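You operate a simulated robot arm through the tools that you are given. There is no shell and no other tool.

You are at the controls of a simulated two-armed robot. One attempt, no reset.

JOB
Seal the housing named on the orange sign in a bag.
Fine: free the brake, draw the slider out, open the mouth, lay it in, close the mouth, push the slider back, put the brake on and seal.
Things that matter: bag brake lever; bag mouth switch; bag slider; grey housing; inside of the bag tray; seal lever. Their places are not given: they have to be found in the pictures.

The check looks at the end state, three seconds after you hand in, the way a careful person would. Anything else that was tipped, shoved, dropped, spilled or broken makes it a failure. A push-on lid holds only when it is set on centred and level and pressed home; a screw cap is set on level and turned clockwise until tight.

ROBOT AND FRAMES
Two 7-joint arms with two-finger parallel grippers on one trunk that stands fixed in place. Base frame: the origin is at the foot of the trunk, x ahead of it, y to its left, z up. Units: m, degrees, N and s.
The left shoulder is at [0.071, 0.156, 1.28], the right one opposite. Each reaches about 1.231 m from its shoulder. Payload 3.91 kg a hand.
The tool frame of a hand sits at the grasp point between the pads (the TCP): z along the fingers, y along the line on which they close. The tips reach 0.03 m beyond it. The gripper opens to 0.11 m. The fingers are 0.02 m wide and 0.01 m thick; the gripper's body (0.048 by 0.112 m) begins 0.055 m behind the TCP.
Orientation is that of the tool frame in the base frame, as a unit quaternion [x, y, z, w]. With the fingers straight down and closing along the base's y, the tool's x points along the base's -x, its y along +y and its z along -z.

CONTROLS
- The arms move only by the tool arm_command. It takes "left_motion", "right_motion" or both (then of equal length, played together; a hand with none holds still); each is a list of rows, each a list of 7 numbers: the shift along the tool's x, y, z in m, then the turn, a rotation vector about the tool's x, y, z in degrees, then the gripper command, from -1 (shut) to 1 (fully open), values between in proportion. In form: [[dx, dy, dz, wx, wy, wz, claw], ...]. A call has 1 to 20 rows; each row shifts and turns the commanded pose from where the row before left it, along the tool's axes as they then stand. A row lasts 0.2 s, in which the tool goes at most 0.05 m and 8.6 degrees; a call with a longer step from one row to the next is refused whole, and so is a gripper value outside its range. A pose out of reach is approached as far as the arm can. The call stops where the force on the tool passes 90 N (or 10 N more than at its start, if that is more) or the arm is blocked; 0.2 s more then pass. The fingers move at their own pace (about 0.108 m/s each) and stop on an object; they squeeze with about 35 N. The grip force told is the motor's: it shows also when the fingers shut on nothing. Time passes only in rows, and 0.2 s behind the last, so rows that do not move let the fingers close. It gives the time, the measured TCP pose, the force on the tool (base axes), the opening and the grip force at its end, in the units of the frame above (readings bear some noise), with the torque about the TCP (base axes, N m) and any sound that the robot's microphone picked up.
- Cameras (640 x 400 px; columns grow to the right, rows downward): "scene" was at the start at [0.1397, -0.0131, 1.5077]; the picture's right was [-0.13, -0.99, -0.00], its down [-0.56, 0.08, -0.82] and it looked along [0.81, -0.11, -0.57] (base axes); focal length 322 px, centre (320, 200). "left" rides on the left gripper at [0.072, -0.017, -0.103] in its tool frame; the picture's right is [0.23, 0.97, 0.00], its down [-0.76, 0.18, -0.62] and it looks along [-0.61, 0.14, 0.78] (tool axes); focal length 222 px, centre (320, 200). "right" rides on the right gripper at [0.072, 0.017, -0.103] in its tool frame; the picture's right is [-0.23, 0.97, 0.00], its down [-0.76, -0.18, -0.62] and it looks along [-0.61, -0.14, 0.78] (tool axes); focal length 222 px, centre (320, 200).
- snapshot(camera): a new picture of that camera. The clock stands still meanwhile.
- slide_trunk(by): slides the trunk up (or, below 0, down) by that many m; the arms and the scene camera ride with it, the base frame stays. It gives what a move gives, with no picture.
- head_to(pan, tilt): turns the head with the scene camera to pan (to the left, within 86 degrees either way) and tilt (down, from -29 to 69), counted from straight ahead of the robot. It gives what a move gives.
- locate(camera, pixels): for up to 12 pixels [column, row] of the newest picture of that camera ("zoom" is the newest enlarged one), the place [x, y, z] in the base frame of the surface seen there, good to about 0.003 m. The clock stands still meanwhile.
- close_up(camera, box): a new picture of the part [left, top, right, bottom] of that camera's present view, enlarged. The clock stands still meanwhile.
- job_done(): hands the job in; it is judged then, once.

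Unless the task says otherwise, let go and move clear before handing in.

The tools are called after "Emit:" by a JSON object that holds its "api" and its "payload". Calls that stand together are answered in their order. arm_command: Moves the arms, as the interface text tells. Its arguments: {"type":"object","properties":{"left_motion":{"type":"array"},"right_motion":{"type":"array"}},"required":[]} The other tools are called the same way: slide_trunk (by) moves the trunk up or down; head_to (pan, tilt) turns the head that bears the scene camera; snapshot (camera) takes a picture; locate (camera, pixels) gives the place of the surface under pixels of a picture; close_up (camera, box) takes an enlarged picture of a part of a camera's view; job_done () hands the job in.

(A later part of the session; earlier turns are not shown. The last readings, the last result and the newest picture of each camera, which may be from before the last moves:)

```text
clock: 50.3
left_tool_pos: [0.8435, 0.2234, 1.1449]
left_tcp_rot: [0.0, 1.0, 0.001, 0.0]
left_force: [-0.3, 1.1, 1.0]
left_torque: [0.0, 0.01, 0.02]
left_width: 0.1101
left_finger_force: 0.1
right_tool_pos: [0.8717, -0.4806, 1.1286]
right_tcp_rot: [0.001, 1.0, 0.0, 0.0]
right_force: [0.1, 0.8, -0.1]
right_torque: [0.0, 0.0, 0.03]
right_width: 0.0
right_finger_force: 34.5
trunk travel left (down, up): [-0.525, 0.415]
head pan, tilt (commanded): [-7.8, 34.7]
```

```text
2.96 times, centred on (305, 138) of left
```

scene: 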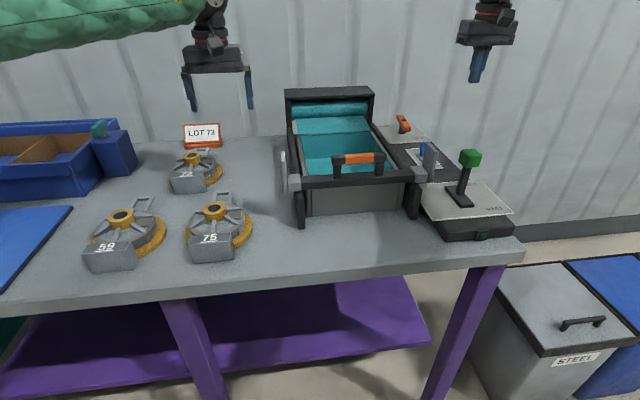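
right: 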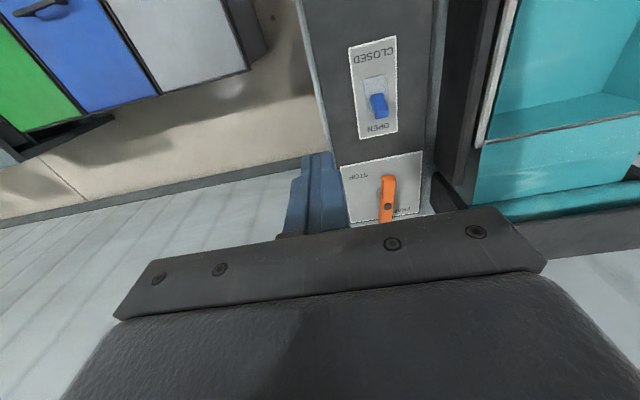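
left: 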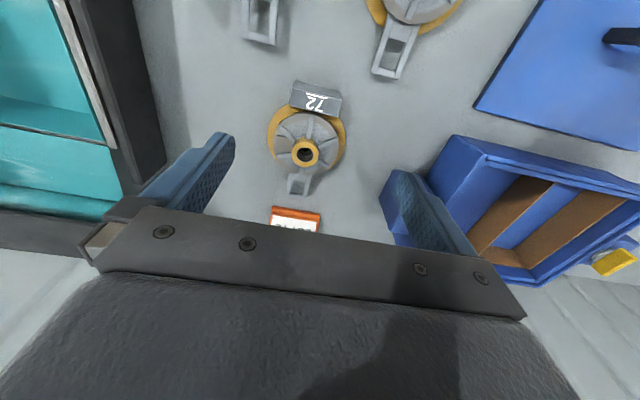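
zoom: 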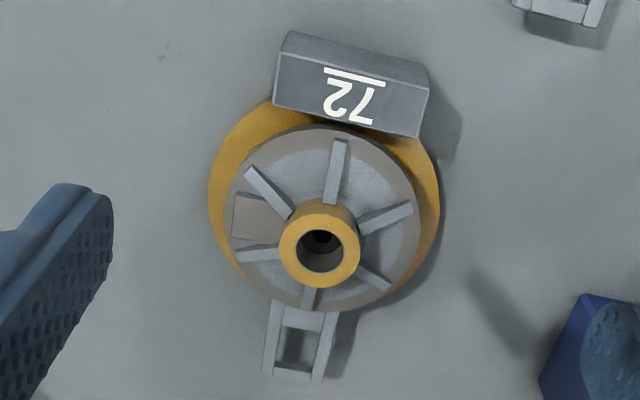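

Boss centre is about (0.942,0.2215), about 0.04 wide, with its top at z 0.922 and the spokes at 0.903. The block and hook lie along x, so I'll grip the boss with the fingers closing along x to resist pitching. First I'll move over it and turn the left hand -90°.

Emit:
{"api": "arm_command", "payload": {"left_motion": [[-0.034, 0, 0, 0, 0, 0, 0.27], [-0.034, 0, 0, 0, 0, 0, 0.27], [-0.034, 0, 0, 0, 0, 0, 0.27], [0, 0, 0, 0, 0, -8.2, 0.27], [0, 0, 0, 0, 0, -8.2, 0.27], [0, 0, 0, 0, 0, -8.2, 0.27], [0, 0, 0, 0, 0, -8.2, 0.27], [0, 0, 0, 0, 0, -8.2, 0.27], [0, 0, 0, 0, 0, -8.2, 0.27], [0, 0, 0, 0, 0, -8.2, 0.27], [0, 0, 0, 0, 0, -8.2, 0.27], [0, 0, 0, 0, 0, -8.2, 0.27], [0, 0, 0, 0, 0, -8.2, 0.27], [0, 0, 0, 0, 0, -8.0, 0.27]]}}

Emit:
{"api": "snapshot", "payload": {"camera": "left"}}

Emit:
{"api": "snapshot", "payload": {"camera": "scene"}}

```text
clock: 53.3
left_tool_pos: [0.9415, 0.2216, 1.1505]
left_tcp_rot: [0.708, -0.706, 0.0, 0.0]
left_force: [-0.2, 0.0, -0.4]
left_torque: [0.0, -0.01, 0.0]
left_width: 0.0697
left_finger_force: 0.0
right_tool_pos: [0.8723, -0.4803, 1.1287]
right_tcp_rot: [0.0, 1.0, -0.001, 0.0]
right_force: [0.3, 0.3, 0.5]
right_torque: [0.02, 0.01, 0.05]
right_width: 0.0002
right_finger_force: 34.6
trunk travel left (down, up): [-0.525, 0.415]
head pan, tilt (commanded): [-7.8, 34.7]
```

```text
taken
```

left: 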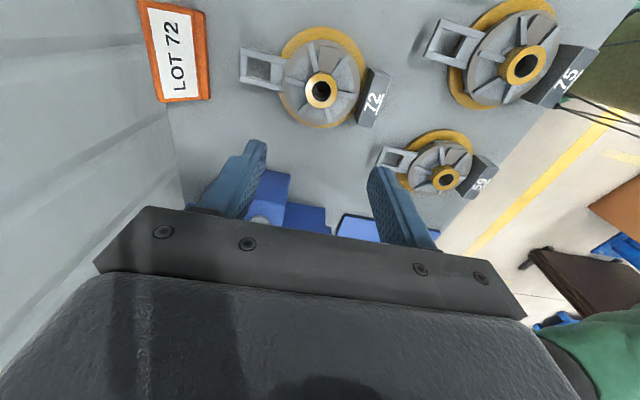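

```text
taken
```

scene: 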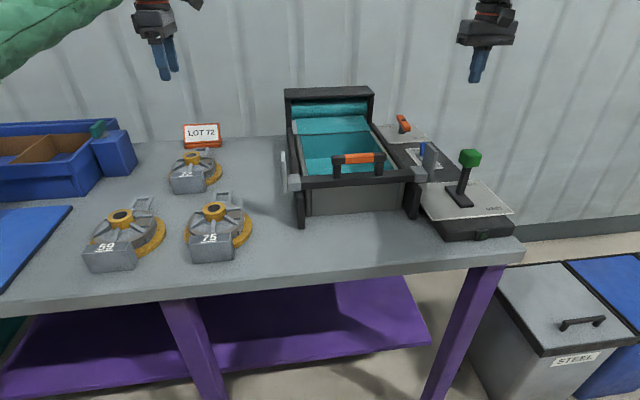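

The pose was reached. From this side the boss ring is at about (321,91), so I'll refine its centre.

Emit:
{"api": "close_up", "payload": {"camera": "left", "box": [230, 20, 400, 135]}}

Emit:
{"api": "locate", "payload": {"camera": "left", "pixels": [[321, 78], [321, 103], [309, 91], [333, 91], [289, 80], [352, 100], [245, 65], [243, 80], [376, 70], [372, 120], [389, 85], [280, 70]]}}

```text
3.48 times, centred on (315, 78) of left
```

zoom: 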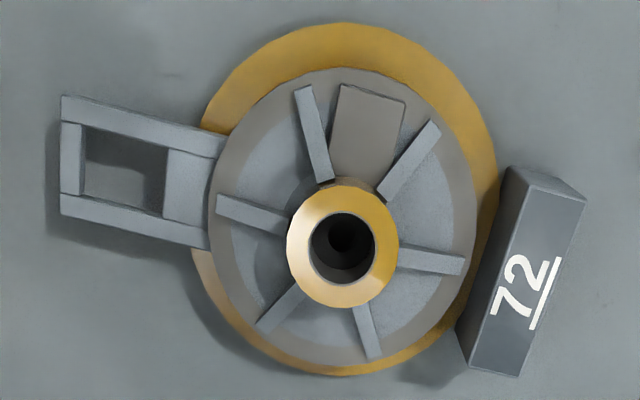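

```text
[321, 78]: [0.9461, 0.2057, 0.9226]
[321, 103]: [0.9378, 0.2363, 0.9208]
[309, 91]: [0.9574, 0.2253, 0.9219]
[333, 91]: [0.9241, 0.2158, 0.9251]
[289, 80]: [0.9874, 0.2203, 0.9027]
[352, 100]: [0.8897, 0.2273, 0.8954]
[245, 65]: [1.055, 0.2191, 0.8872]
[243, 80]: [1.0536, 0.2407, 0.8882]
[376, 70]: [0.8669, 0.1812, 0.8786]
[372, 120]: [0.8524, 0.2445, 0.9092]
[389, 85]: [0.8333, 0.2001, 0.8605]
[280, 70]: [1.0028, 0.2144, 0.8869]
```

The boss centre is (0.9414,0.2208), and the hand is already within 1 mm. I'll descend to z≈0.94, where the tips sit just above the spokes.

Emit:
{"api": "arm_command", "payload": {"left_motion": [[0, 0, 0.045, 0, 0, 0, 0.27], [0, 0, 0.045, 0, 0, 0, 0.27], [0, 0, 0.045, 0, 0, 0, 0.27], [0, 0, 0.045, 0, 0, 0, 0.27], [0, 0, 0.028, 0, 0, 0, 0.27], [0, 0, 0, 0, 0, 0, 0.27]]}}

Emit:
{"api": "snapshot", "payload": {"camera": "left"}}

Emit:
{"api": "close_up", "payload": {"camera": "scene", "box": [130, 100, 270, 220]}}

```text
clock: 54.7
left_tool_pos: [0.9425, 0.2235, 0.9414]
left_tcp_rot: [0.708, -0.706, 0.0, 0.0]
left_force: [0.2, -0.5, 0.2]
left_torque: [0.03, -0.01, -0.01]
left_width: 0.0699
left_finger_force: 0.0
right_tool_pos: [0.8726, -0.4804, 1.1292]
right_tcp_rot: [0.0, 1.0, 0.0, -0.001]
right_force: [-0.1, 0.4, -0.3]
right_torque: [0.03, -0.02, -0.03]
right_width: 0.0
right_finger_force: 35.4
trunk travel left (down, up): [-0.525, 0.415]
head pan, tilt (commanded): [-7.8, 34.7]
```

```text
taken
```

left: 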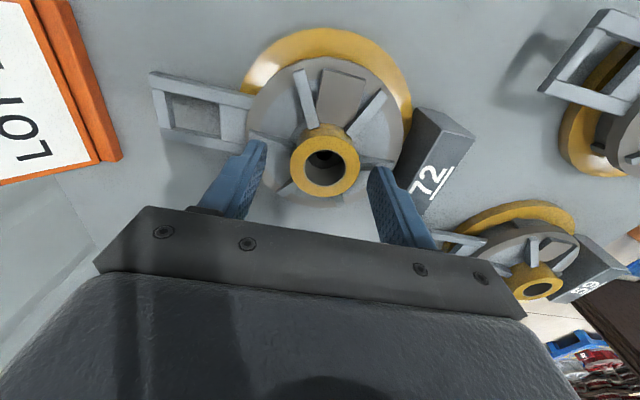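

```text
3.33 times, centred on (200, 160) of scene
```

zoom: 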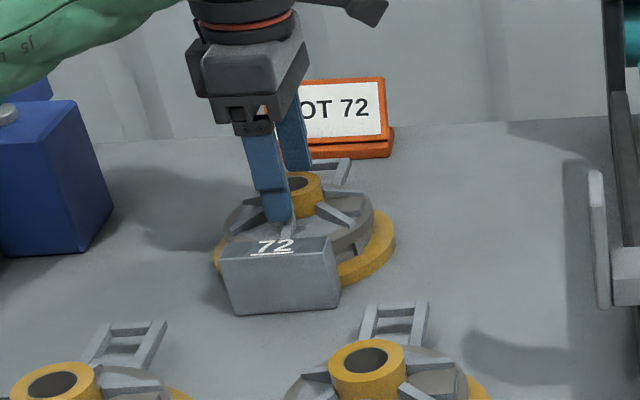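

The fingers straddle the boss with tips just above the spokes. I'll make a 1.5 mm y correction, lower 2 mm, and close.

Emit:
{"api": "arm_command", "payload": {"left_motion": [[0.0015, 0, 0.002, 0, 0, 0, 0.27], [0, 0, 0, 0, 0, 0, -1], [0, 0, 0, 0, 0, 0, -1], [0, 0, 0, 0, 0, 0, -1], [0, 0, 0, 0, 0, 0, -1]]}}

Emit:
{"api": "close_up", "payload": {"camera": "left", "box": [140, 20, 500, 220]}}

```text
clock: 55.9
left_tool_pos: [0.9409, 0.2196, 0.9399]
left_tcp_rot: [0.707, -0.707, 0.0, 0.0]
left_force: [-1.5, -1.5, -0.6]
left_torque: [0.0, -0.18, -0.01]
left_width: 0.0431
left_finger_force: 34.1
right_tool_pos: [0.8724, -0.4813, 1.1284]
right_tcp_rot: [0.0, 1.0, 0.0, -0.001]
right_force: [-0.2, 0.1, -0.4]
right_torque: [0.04, 0.0, 0.01]
right_width: 0.0001
right_finger_force: 35.3
trunk travel left (down, up): [-0.525, 0.415]
head pan, tilt (commanded): [-7.8, 34.7]
```

```text
1.78 times, centred on (320, 120) of left
```

zoom: 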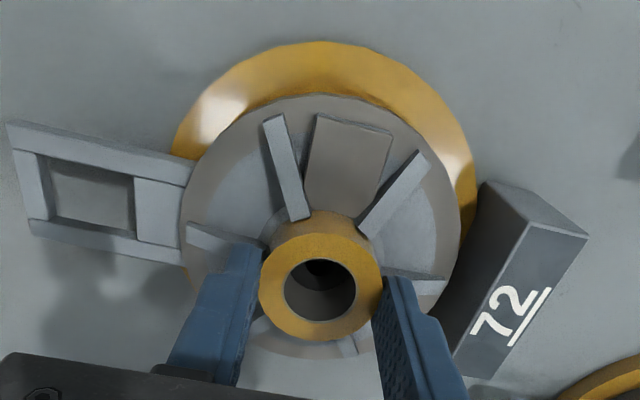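

The boss is gripped at width 0.043. I'll lift a few centimetres and read the weight and tilt.

Emit:
{"api": "arm_command", "payload": {"left_motion": [[0, 0, -0.008, 0, 0, 0, -1], [0, 0, -0.012, 0, 0, 0, -1], [0, 0, -0.012, 0, 0, 0, -1], [0, 0, 0, 0, 0, 0, -1]]}}

Emit:
{"api": "close_up", "payload": {"camera": "left", "box": [140, 20, 500, 220]}}

Emit:
{"api": "close_up", "payload": {"camera": "scene", "box": [130, 100, 270, 220]}}

```text
clock: 56.9
left_tool_pos: [0.9411, 0.2208, 0.9751]
left_tcp_rot: [0.707, -0.707, -0.001, 0.0]
left_force: [0.6, 0.1, 0.2]
left_torque: [0.0, 0.04, -0.02]
left_width: 0.0001
left_finger_force: 34.8
right_tool_pos: [0.8732, -0.4814, 1.1298]
right_tcp_rot: [0.0, 1.0, -0.001, 0.0]
right_force: [-0.3, 0.5, -0.3]
right_torque: [-0.01, -0.03, 0.01]
right_width: 0.0001
right_finger_force: 35.1
trunk travel left (down, up): [-0.525, 0.415]
head pan, tilt (commanded): [-7.8, 34.7]
```

```text
1.78 times, centred on (320, 120) of left
```

zoom: 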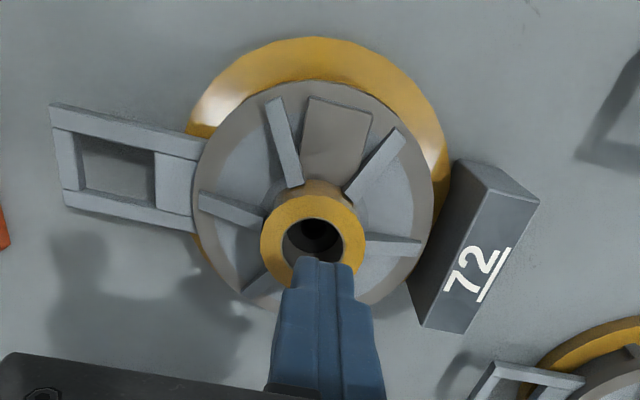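

```text
3.33 times, centred on (200, 160) of scene
```

zoom: 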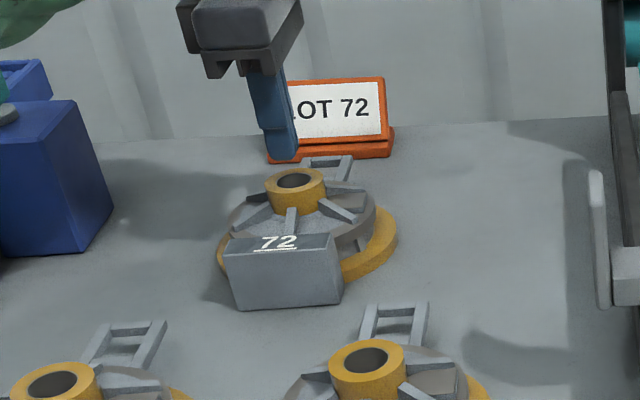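

The fingers slid off the boss and the housing stayed on the table, upright. I'll check its present position before trying again more slowly.

Emit:
{"api": "snapshot", "payload": {"camera": "left"}}

Emit:
{"api": "close_up", "payload": {"camera": "left", "box": [200, 60, 440, 200]}}

Emit:
{"api": "close_up", "payload": {"camera": "scene", "box": [160, 140, 230, 200]}}

```text
taken
```

left: 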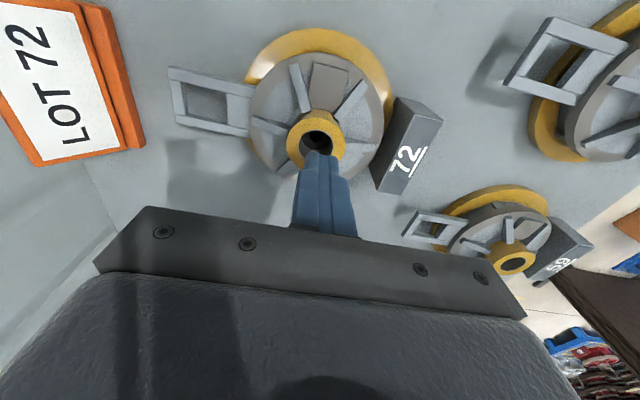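

```text
2.67 times, centred on (320, 130) of left
```

zoom: 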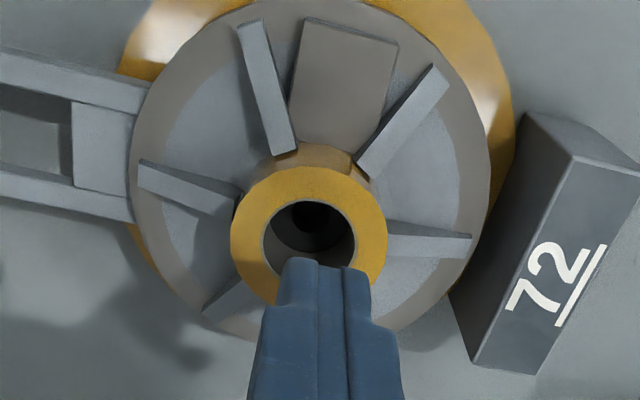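

```text
6.67 times, centred on (195, 170) of scene
```

zoom: 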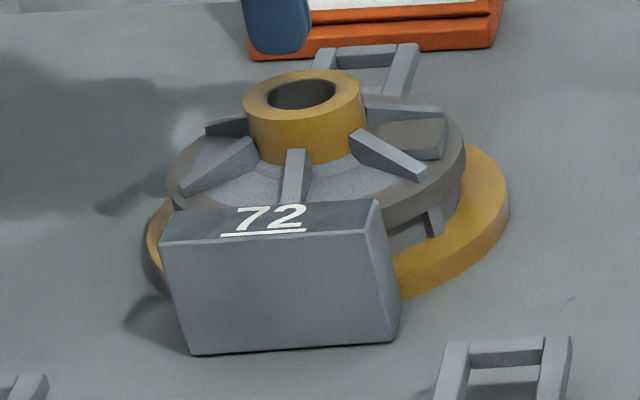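

Housing 72 is undisturbed on the table. To learn the weight and friction, I'll re-grip slightly deeper on the boss and lift in millimetre steps, reading the force.

Emit:
{"api": "arm_command", "payload": {"left_motion": [[0, 0, 0, 0, 0, 0, 0.27], [0, 0, 0, 0, 0, 0, 0.27], [0, 0, 0.02, 0, 0, 0, 0.27], [0, 0, 0.014, 0, 0, 0, 0.27], [0, 0, 0, 0, 0, 0, 0.27]]}}

Emit:
{"api": "arm_command", "payload": {"left_motion": [[0, 0, 0.003, 0, 0, 0, 0.27], [0, 0, 0, 0, 0, 0, 0.27]]}}

```text
clock: 58.1
left_tool_pos: [0.941, 0.2215, 0.9391]
left_tcp_rot: [0.707, -0.707, 0.001, -0.001]
left_force: [-0.2, 0.3, -0.1]
left_torque: [0.02, 0.02, 0.01]
left_width: 0.0701
left_finger_force: 0.1
right_tool_pos: [0.8736, -0.4806, 1.1286]
right_tcp_rot: [0.0, 1.0, 0.0, 0.0]
right_force: [0.5, 0.1, -0.4]
right_torque: [0.0, -0.04, 0.02]
right_width: 0.0
right_finger_force: 35.6
trunk travel left (down, up): [-0.525, 0.415]
head pan, tilt (commanded): [-7.8, 34.7]
```

```text
clock: 58.7
left_tool_pos: [0.9415, 0.2198, 0.9362]
left_tcp_rot: [0.707, -0.707, 0.0, 0.0]
left_force: [0.5, -0.1, 0.9]
left_torque: [0.04, -0.01, 0.04]
left_width: 0.0698
left_finger_force: 0.2
right_tool_pos: [0.8726, -0.4811, 1.1282]
right_tcp_rot: [-0.001, 1.0, 0.0, -0.001]
right_force: [0.6, 0.2, 0.5]
right_torque: [0.04, 0.0, -0.01]
right_width: 0.0
right_finger_force: 34.9
trunk travel left (down, up): [-0.525, 0.415]
head pan, tilt (commanded): [-7.8, 34.7]
```

The tips are at about 0.906 with no contact force. Closing again to read the width, then lifting 2 mm at a time.

Emit:
{"api": "arm_command", "payload": {"left_motion": [[0, 0, 0, 0, 0, 0, -1], [0, 0, 0, 0, 0, 0, -1], [0, 0, 0, 0, 0, 0, -1], [0, 0, 0, 0, 0, 0, -1]]}}

Emit:
{"api": "arm_command", "payload": {"left_motion": [[0, 0, -0.002, 0, 0, 0, -1], [0, 0, 0, 0, 0, 0, -1]]}}

Emit:
{"api": "arm_command", "payload": {"left_motion": [[0, 0, -0.002, 0, 0, 0, -1], [0, 0, 0, 0, 0, 0, -1]]}}

Emit:
{"api": "arm_command", "payload": {"left_motion": [[0, 0, -0.002, 0, 0, 0, -1], [0, 0, 0, 0, 0, 0, -1]]}}

```text
clock: 59.7
left_tool_pos: [0.9427, 0.22, 0.936]
left_tcp_rot: [0.708, -0.706, 0.001, -0.001]
left_force: [2.3, 1.8, 1.7]
left_torque: [-0.05, -0.37, -0.01]
left_width: 0.0433
left_finger_force: 35.1
right_tool_pos: [0.8728, -0.4814, 1.1278]
right_tcp_rot: [0.0, 1.0, 0.0, 0.0]
right_force: [0.2, -0.4, 0.1]
right_torque: [0.02, -0.01, -0.01]
right_width: 0.0
right_finger_force: 35.6
trunk travel left (down, up): [-0.525, 0.415]
head pan, tilt (commanded): [-7.8, 34.7]
```

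```text
clock: 60.3
left_tool_pos: [0.9398, 0.2202, 0.9366]
left_tcp_rot: [-0.707, 0.707, 0.001, -0.001]
left_force: [0.4, 0.2, -0.6]
left_torque: [-0.01, -0.05, 0.02]
left_width: 0.0432
left_finger_force: 35.0
right_tool_pos: [0.8735, -0.4813, 1.127]
right_tcp_rot: [0.001, 1.0, 0.0, -0.001]
right_force: [0.2, -0.1, 0.6]
right_torque: [-0.01, -0.01, 0.04]
right_width: 0.0
right_finger_force: 34.9
trunk travel left (down, up): [-0.525, 0.415]
head pan, tilt (commanded): [-7.8, 34.7]
```

```text
clock: 60.9
left_tool_pos: [0.9406, 0.2206, 0.9393]
left_tcp_rot: [-0.707, 0.708, 0.002, 0.0]
left_force: [0.3, -0.1, -4.2]
left_torque: [0.02, -0.05, 0.0]
left_width: 0.0435
left_finger_force: 35.1
right_tool_pos: [0.873, -0.4804, 1.1282]
right_tcp_rot: [0.0, 1.0, 0.0, 0.0]
right_force: [-0.5, 0.3, -0.3]
right_torque: [-0.04, -0.01, 0.0]
right_width: 0.0001
right_finger_force: 35.2
trunk travel left (down, up): [-0.525, 0.415]
head pan, tilt (commanded): [-7.8, 34.7]
```

```text
clock: 61.5
left_tool_pos: [0.9414, 0.2207, 0.9404]
left_tcp_rot: [0.707, -0.707, -0.001, 0.001]
left_force: [0.1, 0.3, -4.0]
left_torque: [0.0, -0.05, 0.05]
left_width: 0.0433
left_finger_force: 34.9
right_tool_pos: [0.8719, -0.4812, 1.1287]
right_tcp_rot: [0.001, 1.0, 0.0, 0.001]
right_force: [0.1, -0.5, 0.5]
right_torque: [0.03, 0.0, -0.02]
right_width: 0.0
right_finger_force: 35.8
trunk travel left (down, up): [-0.525, 0.415]
head pan, tilt (commanded): [-7.8, 34.7]
```

The force is steady at -4 N, so either the housing is light and now lifted, or it's slipping at 4 N. I'll look.

Emit:
{"api": "close_up", "payload": {"camera": "scene", "box": [160, 140, 230, 200]}}

Emit:
{"api": "close_up", "payload": {"camera": "left", "box": [140, 20, 500, 220]}}

```text
6.67 times, centred on (195, 170) of scene
```

zoom: 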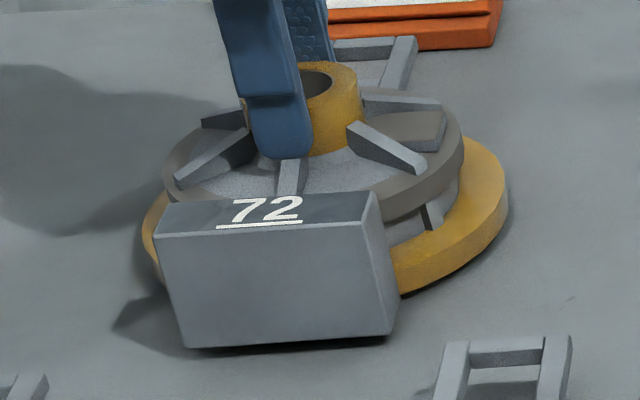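

```text
1.78 times, centred on (320, 120) of left
```

zoom: 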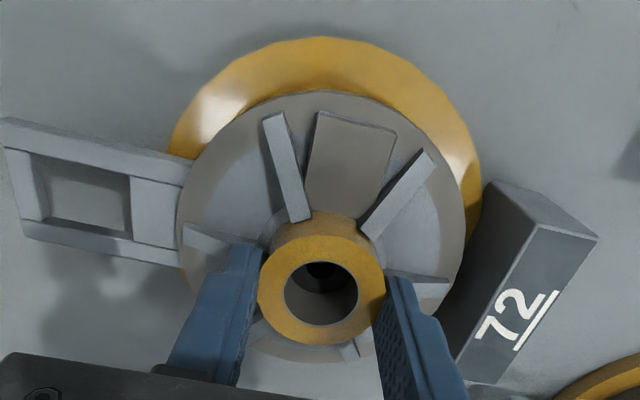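

The block's shadow gap shows the housing is off the table by a few millimetres, so its weight is only about 4 N. I'll lift slowly and check for creep.

Emit:
{"api": "arm_command", "payload": {"left_motion": [[0, 0, -0.002, 0, 0, 0, -1], [0, 0, -0.003, 0, 0, 0, -1], [0, 0, -0.003, 0, 0, 0, -1], [0, 0, -0.003, 0, 0, 0, -1], [0, 0, -0.002, 0, 0, 0, -1], [0, 0, 0, 0, 0, 0, -1]]}}

Emit:
{"api": "close_up", "payload": {"camera": "left", "box": [140, 20, 500, 220]}}

Emit:
{"api": "close_up", "payload": {"camera": "scene", "box": [160, 140, 230, 200]}}

```text
clock: 62.9
left_tool_pos: [0.9415, 0.2213, 0.9548]
left_tcp_rot: [0.707, -0.707, 0.0, 0.0]
left_force: [0.6, -0.1, -4.3]
left_torque: [0.0, -0.05, -0.03]
left_width: 0.043
left_finger_force: 35.0
right_tool_pos: [0.8722, -0.4817, 1.1269]
right_tcp_rot: [0.0, 1.0, 0.0, -0.001]
right_force: [0.4, -0.3, -0.7]
right_torque: [-0.01, -0.01, 0.0]
right_width: 0.0001
right_finger_force: 35.0
trunk travel left (down, up): [-0.525, 0.415]
head pan, tilt (commanded): [-7.8, 34.7]
```

```text
1.78 times, centred on (320, 120) of left
```

zoom: 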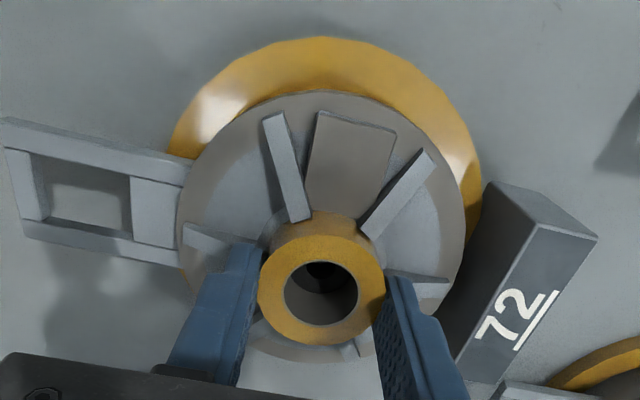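

```text
6.67 times, centred on (195, 170) of scene
```

zoom: 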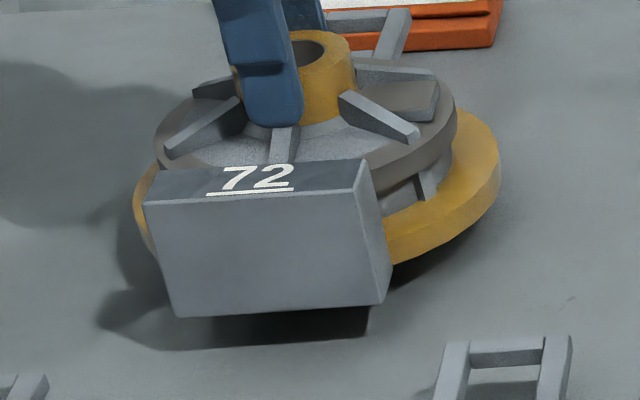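

The housing is held steadily at 4.2 N and unchanged in the left view. I'll lift it to a safe height, and at the same time bring the right camera above the tray to measure the bag's front inner edge.

Emit:
{"api": "arm_command", "payload": {"left_motion": [[0, 0, -0.006, 0, 0, 0, -1], [0, 0, -0.012, 0, 0, 0, -1], [0, 0, -0.018, 0, 0, 0, -1], [0, 0, -0.022, 0, 0, 0, -1], [0, 0, -0.025, 0, 0, 0, -1], [0, 0, -0.025, 0, 0, 0, -1], [0, 0, -0.025, 0, 0, 0, -1], [0, 0, -0.02, 0, 0, 0, -1], [0, 0, -0.012, 0, 0, 0, -1], [0, 0, 0, 0, 0, 0, -1]], "right_motion": [[0.0115, 0.0372, -0.01, 0, 0, 0, -1], [0.0115, 0.0372, -0.01, 0, 0, 0, -1], [0.0115, 0.0372, -0.01, 0, 0, 0, -1], [0.0115, 0.0372, -0.01, 0, 0, 0, -1], [0.0115, 0.0372, -0.01, 0, 0, 0, -1], [0.0115, 0.0372, -0.01, 0, 0, 0, -1], [0.0115, 0.0372, -0.01, 0, 0, 0, -1], [0, 0, 0, 0, 0, 0, -1], [0, 0, 0, 0, 0, 0, -1], [0, 0, 0, 0, 0, 0, -1]]}}

Emit:
{"api": "snapshot", "payload": {"camera": "right"}}

Emit:
{"api": "snapshot", "payload": {"camera": "scene"}}

Emit:
{"api": "close_up", "payload": {"camera": "left", "box": [140, 20, 500, 220]}}

```text
clock: 65.1
left_tool_pos: [0.942, 0.22, 1.1198]
left_tcp_rot: [0.708, -0.706, -0.001, 0.001]
left_force: [0.1, 0.1, -4.3]
left_torque: [-0.02, -0.09, 0.0]
left_width: 0.0431
left_finger_force: 35.1
right_tool_pos: [0.7945, -0.2211, 1.2002]
right_tcp_rot: [-0.001, 1.0, 0.001, 0.001]
right_force: [-0.1, -0.1, 0.2]
right_torque: [0.02, -0.03, 0.0]
right_width: 0.0001
right_finger_force: 35.0
trunk travel left (down, up): [-0.525, 0.415]
head pan, tilt (commanded): [-7.8, 34.7]
```

```text
taken
```

right: 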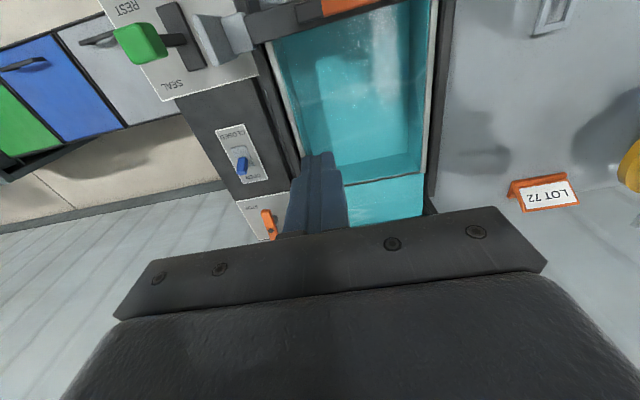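

```text
taken
```

scene: 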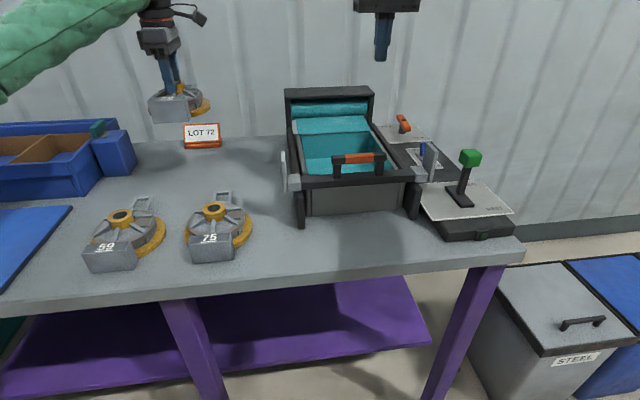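

```text
1.78 times, centred on (320, 120) of left
```

zoom: 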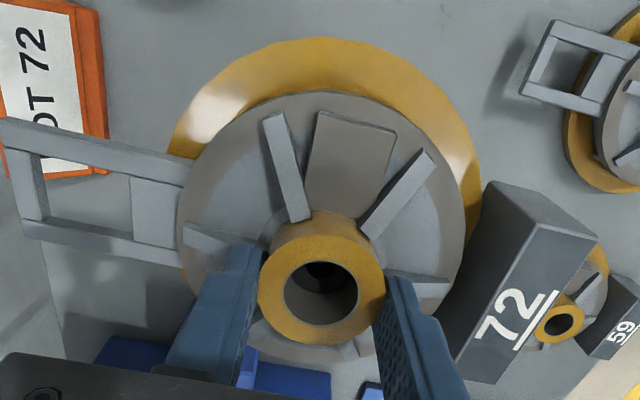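

The housing is held level and unchanged. Now I'll measure the bag opening from the right camera.

Emit:
{"api": "close_up", "payload": {"camera": "right", "box": [240, 0, 460, 190]}}

Emit:
{"api": "locate", "payload": {"camera": "right", "pixels": [[280, 52], [350, 30], [430, 8], [320, 10], [410, 100], [360, 60], [300, 130], [420, 150], [345, 165], [425, 172], [350, 182], [432, 60]]}}

```text
2.11 times, centred on (350, 95) of right
```

zoom: 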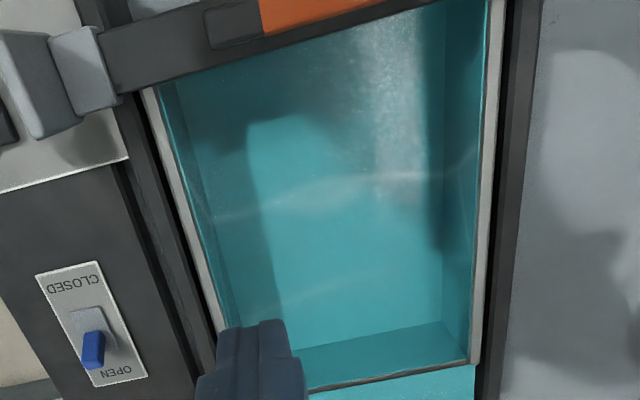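

```text
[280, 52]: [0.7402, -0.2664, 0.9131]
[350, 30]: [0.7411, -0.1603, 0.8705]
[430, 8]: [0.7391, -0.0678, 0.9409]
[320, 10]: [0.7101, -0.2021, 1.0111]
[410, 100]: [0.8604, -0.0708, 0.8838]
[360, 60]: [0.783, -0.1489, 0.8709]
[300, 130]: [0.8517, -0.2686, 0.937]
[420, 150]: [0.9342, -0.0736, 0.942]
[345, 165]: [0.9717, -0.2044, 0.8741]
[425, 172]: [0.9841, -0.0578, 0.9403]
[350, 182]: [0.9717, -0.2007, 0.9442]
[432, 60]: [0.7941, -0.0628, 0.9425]
```

The opening spans x≈0.737–0.972 and y≈-0.269 to -0.071, so the boss should go to about (0.845,-0.17). I'll retract the right hand and carry the housing across at height.

Emit:
{"api": "arm_command", "payload": {"left_motion": [[0.008, 0.002, 0, 0, 0, 0, -1], [0.015, 0.0037, 0, 0, 0, 0, -1], [0.0236, 0.0059, 0, 0, 0, 0, -1], [0.0236, 0.0059, 0, 0, 0, 0, -1], [0.0236, 0.0059, 0, 0, 0, 0, -1], [0.0236, 0.0059, 0, 0, 0, 0, -1], [0.0236, 0.0059, 0, 0, 0, 0, -1], [0.0236, 0.0059, 0, 0, 0, 0, -1], [0.0236, 0.0059, 0, 0, 0, 0, -1], [0.0236, 0.0059, 0, 0, 0, 0, -1], [0.0236, 0.0059, 0, 0, 0, 0, -1], [0.0236, 0.0059, 0, 0, 0, 0, -1], [0.0236, 0.0059, 0, 0, 0, 0, -1], [0.0236, 0.0059, 0, 0, 0, 0, -1], [0.0236, 0.0059, 0, 0, 0, 0, -1], [0.0236, 0.0059, 0, 0, 0, 0, -1], [0.0236, 0.0059, 0, 0, 0, 0, -1], [0.013, 0.0032, 0, 0, 0, 0, -1], [0, 0, 0, 0, 0, 0, -1]], "right_motion": [[0.024, -0.035, 0, 0, 0, 0, -1], [0.024, -0.035, 0, 0, 0, 0, -1], [0.024, -0.035, 0, 0, 0, 0, -1], [0.024, -0.035, 0, 0, 0, 0, -1], [0.024, -0.035, 0, 0, 0, 0, -1], [0.024, -0.035, 0, 0, 0, 0, -1], [0.024, -0.035, 0, 0, 0, 0, -1], [0.024, -0.035, 0, 0, 0, 0, -1], [0, 0, 0, 0, 0, 0, -1], [0, 0, 0, 0, 0, 0, -1], [0, 0, 0, 0, 0, 0, -1], [0, 0, 0, 0, 0, 0, -1], [0, 0, 0, 0, 0, 0, -1], [0, 0, 0, 0, 0, 0, -1], [0, 0, 0, 0, 0, 0, -1], [0, 0, 0, 0, 0, 0, -1], [0, 0, 0, 0, 0, 0, -1], [0, 0, 0, 0, 0, 0, -1], [0, 0, 0, 0, 0, 0, -1]]}}

Emit:
{"api": "snapshot", "payload": {"camera": "left"}}

Emit:
{"api": "snapshot", "payload": {"camera": "scene"}}

```text
clock: 69.1
left_tool_pos: [0.8438, -0.171, 1.1192]
left_tcp_rot: [0.708, -0.706, 0.0, 0.0]
left_force: [0.2, -0.1, -4.5]
left_torque: [0.01, -0.08, 0.02]
left_width: 0.043
left_finger_force: 34.7
right_tool_pos: [0.6046, -0.5028, 1.2006]
right_tcp_rot: [0.0, 1.0, 0.001, 0.0]
right_force: [0.0, -0.1, -0.2]
right_torque: [0.01, -0.01, 0.01]
right_width: 0.0
right_finger_force: 34.9
trunk travel left (down, up): [-0.525, 0.415]
head pan, tilt (commanded): [-7.8, 34.7]
```

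```text
taken
```

left: 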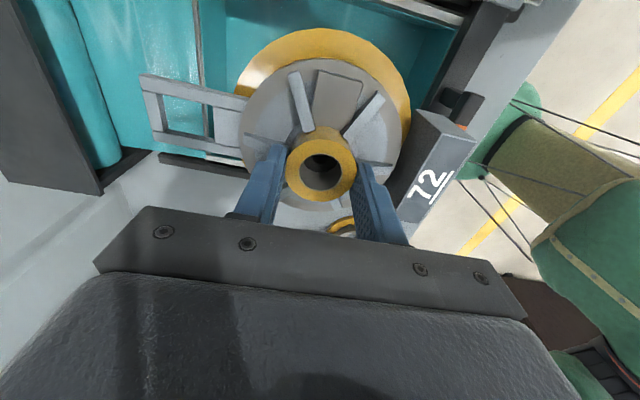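

```text
taken
```

scene: 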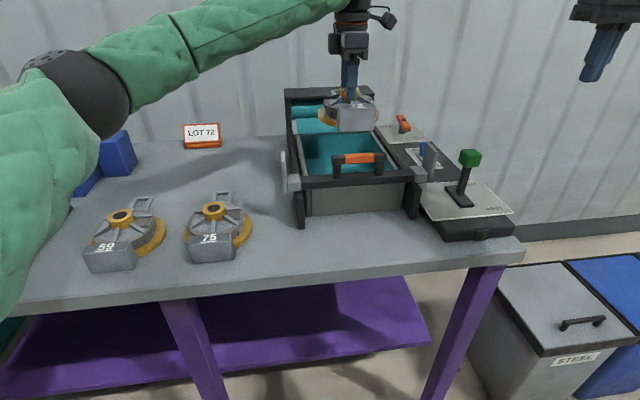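

The housing is now over the bag. The left elbow looms at (80,90) in the scene, so I'll check its clearance from the table and parts and recheck the housing extents.

Emit:
{"api": "locate", "payload": {"camera": "scene", "pixels": [[80, 90], [40, 180], [10, 300], [60, 140], [120, 100], [170, 80], [20, 120], [355, 120], [340, 115], [372, 95]]}}

Emit:
{"api": "locate", "payload": {"camera": "left", "pixels": [[320, 143], [320, 185], [290, 165], [354, 165], [148, 100], [165, 140], [420, 112], [470, 135], [455, 125], [402, 195], [200, 60], [470, 20]]}}

```text
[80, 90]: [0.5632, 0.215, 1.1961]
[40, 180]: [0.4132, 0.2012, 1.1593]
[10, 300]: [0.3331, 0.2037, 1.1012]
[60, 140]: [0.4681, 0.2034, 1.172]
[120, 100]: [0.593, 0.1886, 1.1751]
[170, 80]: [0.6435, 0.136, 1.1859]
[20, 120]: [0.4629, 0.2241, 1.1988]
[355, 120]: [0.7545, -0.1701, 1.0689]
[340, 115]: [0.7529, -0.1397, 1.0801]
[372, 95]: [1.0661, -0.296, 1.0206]
```

```text
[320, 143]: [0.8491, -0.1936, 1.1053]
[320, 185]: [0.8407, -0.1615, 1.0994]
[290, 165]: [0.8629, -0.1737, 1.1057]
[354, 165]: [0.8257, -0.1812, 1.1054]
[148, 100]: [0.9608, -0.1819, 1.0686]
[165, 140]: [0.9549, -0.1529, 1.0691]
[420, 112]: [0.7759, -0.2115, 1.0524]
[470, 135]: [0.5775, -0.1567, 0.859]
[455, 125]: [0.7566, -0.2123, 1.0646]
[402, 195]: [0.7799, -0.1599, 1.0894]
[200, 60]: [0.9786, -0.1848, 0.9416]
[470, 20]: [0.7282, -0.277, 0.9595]
```

The elbow is well above the table at z≈1.18. The housing spans x≈0.753–0.963, so I'll shift it 3 mm toward the robot and lower it straight down toward the bag floor.

Emit:
{"api": "arm_command", "payload": {"left_motion": [[0, 0.003, 0.006, 0, 0, 0, -1], [0, 0, 0.014, 0, 0, 0, -1], [0, 0, 0.02, 0, 0, 0, -1], [0, 0, 0.02, 0, 0, 0, -1], [0, 0, 0.02, 0, 0, 0, -1], [0, 0, 0.015, 0, 0, 0, -1], [0, 0, 0, 0, 0, 0, -1]]}}

Emit:
{"api": "snapshot", "payload": {"camera": "left"}}

Emit:
{"api": "close_up", "payload": {"camera": "scene", "box": [260, 60, 440, 220]}}

```text
clock: 70.7
left_tool_pos: [0.8418, -0.1709, 1.025]
left_tcp_rot: [-0.707, 0.707, 0.001, 0.0]
left_force: [-0.9, -0.4, -3.8]
left_torque: [-0.01, -0.06, 0.02]
left_width: 0.0432
left_finger_force: 34.8
right_tool_pos: [0.604, -0.5045, 1.2007]
right_tcp_rot: [0.0, 1.0, 0.0, 0.0]
right_force: [-0.6, -0.6, -0.1]
right_torque: [-0.02, 0.0, 0.0]
right_width: 0.0
right_finger_force: 35.4
trunk travel left (down, up): [-0.525, 0.415]
head pan, tilt (commanded): [-7.8, 34.7]
```

```text
taken
```

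left: 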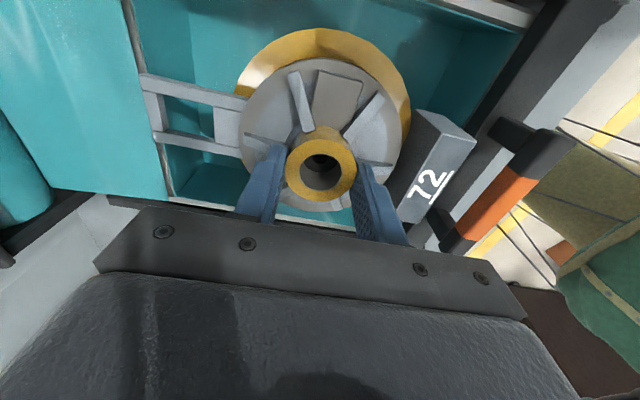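

```text
2.50 times, centred on (350, 140) of scene
```

zoom: 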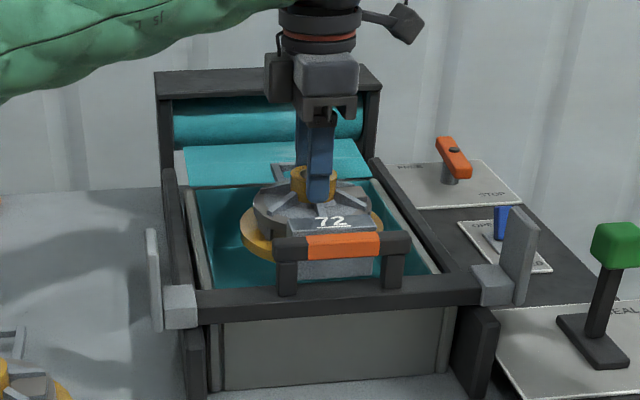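

Lowering well. The hook tip at (145,90) and the back rim line at (150,100) are close in the left view, so I'll measure them before going below the rim.

Emit:
{"api": "locate", "payload": {"camera": "left", "pixels": [[143, 78], [150, 100], [156, 138], [150, 88], [140, 50], [165, 160], [172, 180], [470, 140], [440, 118], [415, 205], [490, 110], [430, 220]]}}

Emit:
{"api": "close_up", "payload": {"camera": "left", "box": [100, 30, 260, 210]}}

Emit:
{"api": "close_up", "payload": {"camera": "left", "box": [360, 70, 560, 260]}}

```text
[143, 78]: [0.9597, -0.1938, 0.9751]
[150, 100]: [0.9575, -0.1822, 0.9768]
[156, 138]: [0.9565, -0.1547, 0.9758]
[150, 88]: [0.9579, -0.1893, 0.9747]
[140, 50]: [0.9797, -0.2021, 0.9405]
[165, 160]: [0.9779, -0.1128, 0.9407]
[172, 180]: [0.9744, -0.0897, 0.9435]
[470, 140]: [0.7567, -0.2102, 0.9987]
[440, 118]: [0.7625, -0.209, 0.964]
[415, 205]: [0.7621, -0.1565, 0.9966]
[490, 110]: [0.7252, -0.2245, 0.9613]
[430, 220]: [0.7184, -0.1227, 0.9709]
```

```text
2.22 times, centred on (180, 120) of left
```

zoom: 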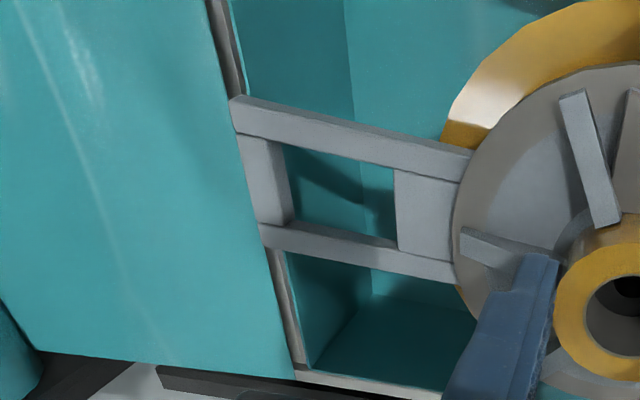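

```text
2.11 times, centred on (460, 165) of left
```

zoom: 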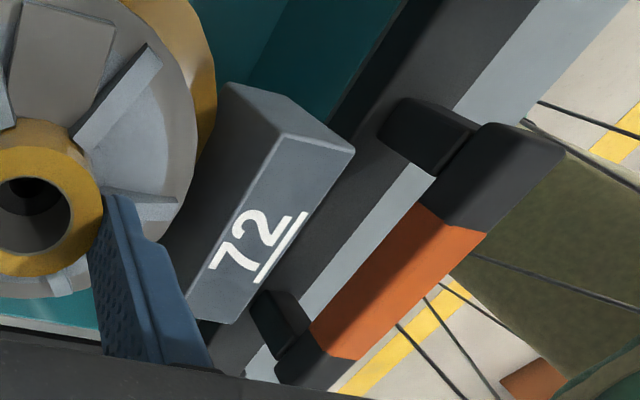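

The hook tip is at x≈0.960 against the rim at 0.972, and the block clears the slider bar by over 2 cm. I'll continue down, slowing near the floor.

Emit:
{"api": "arm_command", "payload": {"left_motion": [[0, 0, 0.01, 0, 0, 0, -1], [0, 0, 0.015, 0, 0, 0, -1], [0, 0, 0.015, 0, 0, 0, -1], [0, 0, 0.012, 0, 0, 0, -1], [0, 0, 0.008, 0, 0, 0, -1], [0, 0, 0.004, 0, 0, 0, -1], [0, 0, 0, 0, 0, 0, -1]]}}

Emit:
{"api": "snapshot", "payload": {"camera": "left"}}

Emit:
{"api": "close_up", "payload": {"camera": "scene", "box": [260, 60, 440, 220]}}

```text
clock: 72.3
left_tool_pos: [0.8414, -0.1712, 0.9599]
left_tcp_rot: [0.708, -0.706, 0.0, 0.0]
left_force: [0.3, 1.4, -4.5]
left_torque: [0.0, -0.05, -0.01]
left_width: 0.0429
left_finger_force: 34.7
right_tool_pos: [0.6035, -0.5048, 1.1996]
right_tcp_rot: [0.001, 1.0, 0.0, 0.0]
right_force: [0.6, 0.1, 0.5]
right_torque: [-0.01, 0.02, 0.01]
right_width: 0.0
right_finger_force: 35.5
trunk travel left (down, up): [-0.525, 0.415]
head pan, tilt (commanded): [-7.8, 34.7]
```

```text
taken
```

left: 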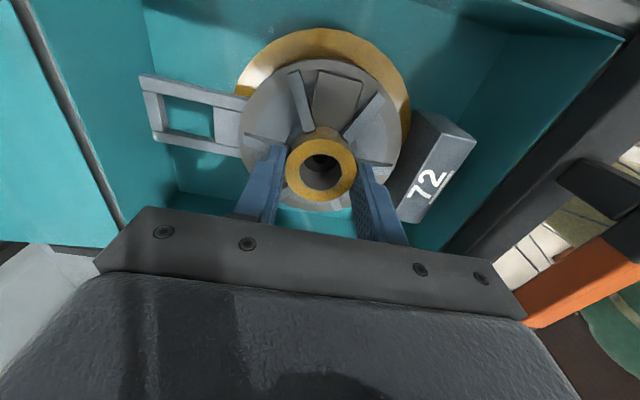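

```text
2.50 times, centred on (350, 140) of scene
```

zoom: 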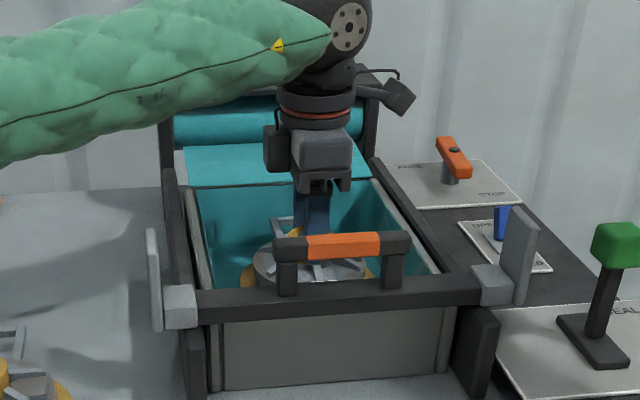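

The housing is inside the bag and still hanging about 1 cm above the floor. I'll lower it gently until the weight is taken up.

Emit:
{"api": "arm_command", "payload": {"left_motion": [[0, 0, 0.003, 0, 0, 0, -1], [0, 0, 0.003, 0, 0, 0, -1], [0, 0, 0.002, 0, 0, 0, -1], [0, 0, 0, 0, 0, 0, -1]]}}

Emit:
{"api": "arm_command", "payload": {"left_motion": [[0, 0, 0.002, 0, 0, 0, -1], [0, 0, 0, 0, 0, 0, -1]]}}

```text
clock: 73.3
left_tool_pos: [0.8411, -0.1725, 0.9523]
left_tcp_rot: [0.708, -0.707, 0.0, 0.0]
left_force: [-0.1, -0.3, -4.6]
left_torque: [0.05, -0.06, -0.06]
left_width: 0.0432
left_finger_force: 35.0
right_tool_pos: [0.6032, -0.5052, 1.1997]
right_tcp_rot: [0.001, 1.0, 0.0, 0.0]
right_force: [-0.3, -0.7, 1.4]
right_torque: [0.0, -0.01, 0.0]
right_width: 0.0001
right_finger_force: 34.7
trunk travel left (down, up): [-0.525, 0.415]
head pan, tilt (commanded): [-7.8, 34.7]
```

```text
clock: 73.9
left_tool_pos: [0.8402, -0.1709, 0.9502]
left_tcp_rot: [0.707, -0.707, -0.001, 0.001]
left_force: [0.0, 0.8, -4.3]
left_torque: [0.05, -0.07, 0.0]
left_width: 0.0432
left_finger_force: 34.7
right_tool_pos: [0.6036, -0.5036, 1.1999]
right_tcp_rot: [0.0, 1.0, 0.0, 0.0]
right_force: [0.0, 0.1, 0.3]
right_torque: [0.0, 0.02, 0.0]
right_width: 0.0
right_finger_force: 34.6
trunk travel left (down, up): [-0.525, 0.415]
head pan, tilt (commanded): [-7.8, 34.7]
```

Emit:
{"api": "arm_command", "payload": {"left_motion": [[0, 0, 0.002, 0, 0, 0, -1], [0, 0, 0, 0, 0, 0, -1]]}}

Emit:
{"api": "arm_command", "payload": {"left_motion": [[0, 0, 0.002, 0, 0, 0, -1], [0, 0, 0, 0, 0, 0, -1]]}}

```text
clock: 74.5
left_tool_pos: [0.8404, -0.1712, 0.9484]
left_tcp_rot: [0.708, -0.706, -0.001, 0.0]
left_force: [0.6, -0.1, -3.4]
left_torque: [0.01, -0.08, 0.0]
left_width: 0.0434
left_finger_force: 35.0
right_tool_pos: [0.6035, -0.504, 1.2001]
right_tcp_rot: [0.0, 1.0, -0.001, 0.0]
right_force: [-0.7, 0.3, 0.2]
right_torque: [-0.01, 0.02, 0.02]
right_width: 0.0
right_finger_force: 34.9
trunk travel left (down, up): [-0.525, 0.415]
head pan, tilt (commanded): [-7.8, 34.7]
```

```text
clock: 75.1
left_tool_pos: [0.8407, -0.1713, 0.9477]
left_tcp_rot: [0.708, -0.706, -0.001, 0.002]
left_force: [-0.9, 0.0, -4.3]
left_torque: [0.01, -0.08, 0.03]
left_width: 0.0434
left_finger_force: 35.2
right_tool_pos: [0.6041, -0.5029, 1.1993]
right_tcp_rot: [0.0, 1.0, 0.0, 0.0]
right_force: [0.7, -0.7, 0.1]
right_torque: [-0.01, -0.04, 0.02]
right_width: 0.0
right_finger_force: 34.9
trunk travel left (down, up): [-0.525, 0.415]
head pan, tilt (commanded): [-7.8, 34.7]
```

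It's still hanging at -4.3 N. Continuing in 2 mm steps.

Emit:
{"api": "arm_command", "payload": {"left_motion": [[0, 0, 0.002, 0, 0, 0, -1], [0, 0, 0, 0, 0, 0, -1]]}}

Emit:
{"api": "arm_command", "payload": {"left_motion": [[0, 0, 0.002, 0, 0, 0, -1], [0, 0, 0, 0, 0, 0, -1]]}}

Emit:
{"api": "close_up", "payload": {"camera": "left", "box": [120, 20, 500, 230]}}

```text
clock: 75.7
left_tool_pos: [0.8412, -0.1711, 0.9473]
left_tcp_rot: [0.708, -0.706, -0.001, 0.0]
left_force: [4.2, -1.7, 10.3]
left_torque: [0.26, 0.33, -0.02]
left_width: 0.0433
left_finger_force: 34.8
right_tool_pos: [0.6019, -0.5035, 1.2004]
right_tcp_rot: [0.0, 1.0, 0.0, 0.001]
right_force: [-0.4, 0.7, -0.3]
right_torque: [-0.01, 0.0, -0.02]
right_width: 0.0001
right_finger_force: 35.4
trunk travel left (down, up): [-0.525, 0.415]
head pan, tilt (commanded): [-7.8, 34.7]
```

```text
clock: 76.3
left_tool_pos: [0.8408, -0.1711, 0.9463]
left_tcp_rot: [0.707, -0.707, 0.002, 0.0]
left_force: [9.7, -4.8, 27.5]
left_torque: [-0.18, -0.02, 0.01]
left_width: 0.0437
left_finger_force: 35.1
right_tool_pos: [0.6025, -0.504, 1.2012]
right_tcp_rot: [-0.001, 1.0, 0.0, 0.0]
right_force: [-0.2, -0.5, 0.8]
right_torque: [0.02, -0.02, 0.0]
right_width: 0.0
right_finger_force: 35.3
trunk travel left (down, up): [-0.525, 0.415]
head pan, tilt (commanded): [-7.8, 34.7]
```

```text
1.68 times, centred on (310, 125) of left
```

zoom: 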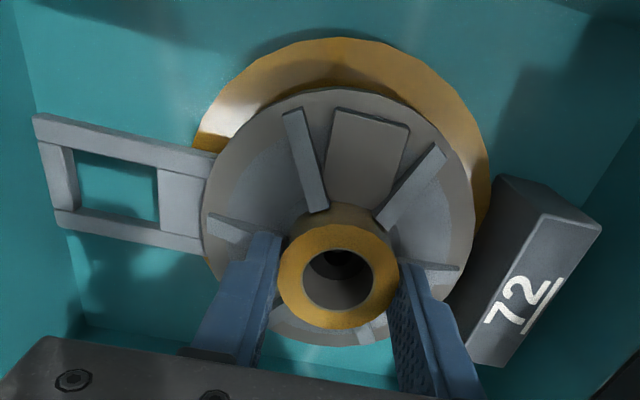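

The bag floor is carrying the housing, with 27 N of push-back. I'll relieve the pressure, open the fingers and rise straight up.

Emit:
{"api": "arm_command", "payload": {"left_motion": [[0, 0, -0.003, 0, 0, 0, -1], [0, 0, 0, 0, 0, 0, -1], [0, 0, 0, 0, 0, 0, 0.2], [0, 0, 0, 0, 0, 0, 0.2], [0, 0, -0.01, 0, 0, 0, 0.2], [0, 0, -0.02, 0, 0, 0, 0.2], [0, 0, -0.04, 0, 0, 0, 0.2], [0, 0, -0.045, 0, 0, 0, 0.2], [0, 0, -0.045, 0, 0, 0, 0.2]]}}

Emit:
{"api": "snapshot", "payload": {"camera": "left"}}

Emit:
{"api": "snapshot", "payload": {"camera": "scene"}}

```text
clock: 78.3
left_tool_pos: [0.8407, -0.1685, 1.1086]
left_tcp_rot: [-0.707, 0.707, 0.0, 0.0]
left_force: [-1.3, 0.1, -0.2]
left_torque: [0.0, -0.01, 0.02]
left_width: 0.0659
left_finger_force: 0.0
right_tool_pos: [0.6024, -0.5041, 1.2008]
right_tcp_rot: [0.0, 1.0, 0.001, -0.001]
right_force: [0.5, -0.4, -0.8]
right_torque: [0.03, -0.01, -0.02]
right_width: 0.0
right_finger_force: 34.8
trunk travel left (down, up): [-0.525, 0.415]
head pan, tilt (commanded): [-7.8, 34.7]
```

```text
taken
```

left: 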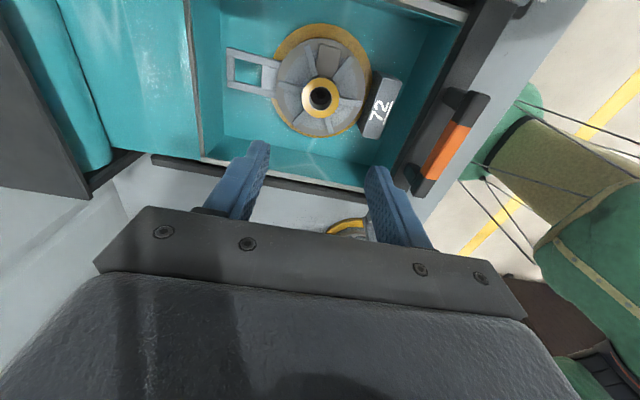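

```text
taken
```

scene: 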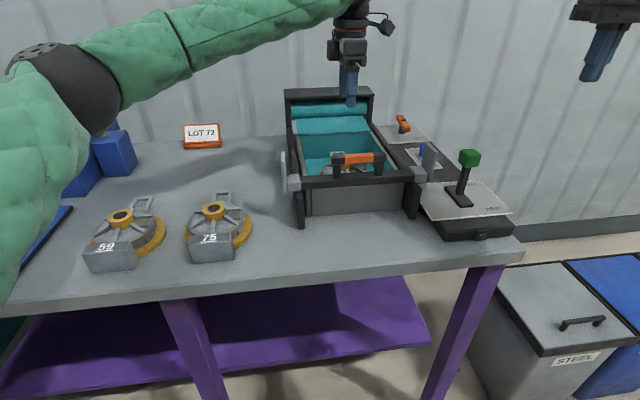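

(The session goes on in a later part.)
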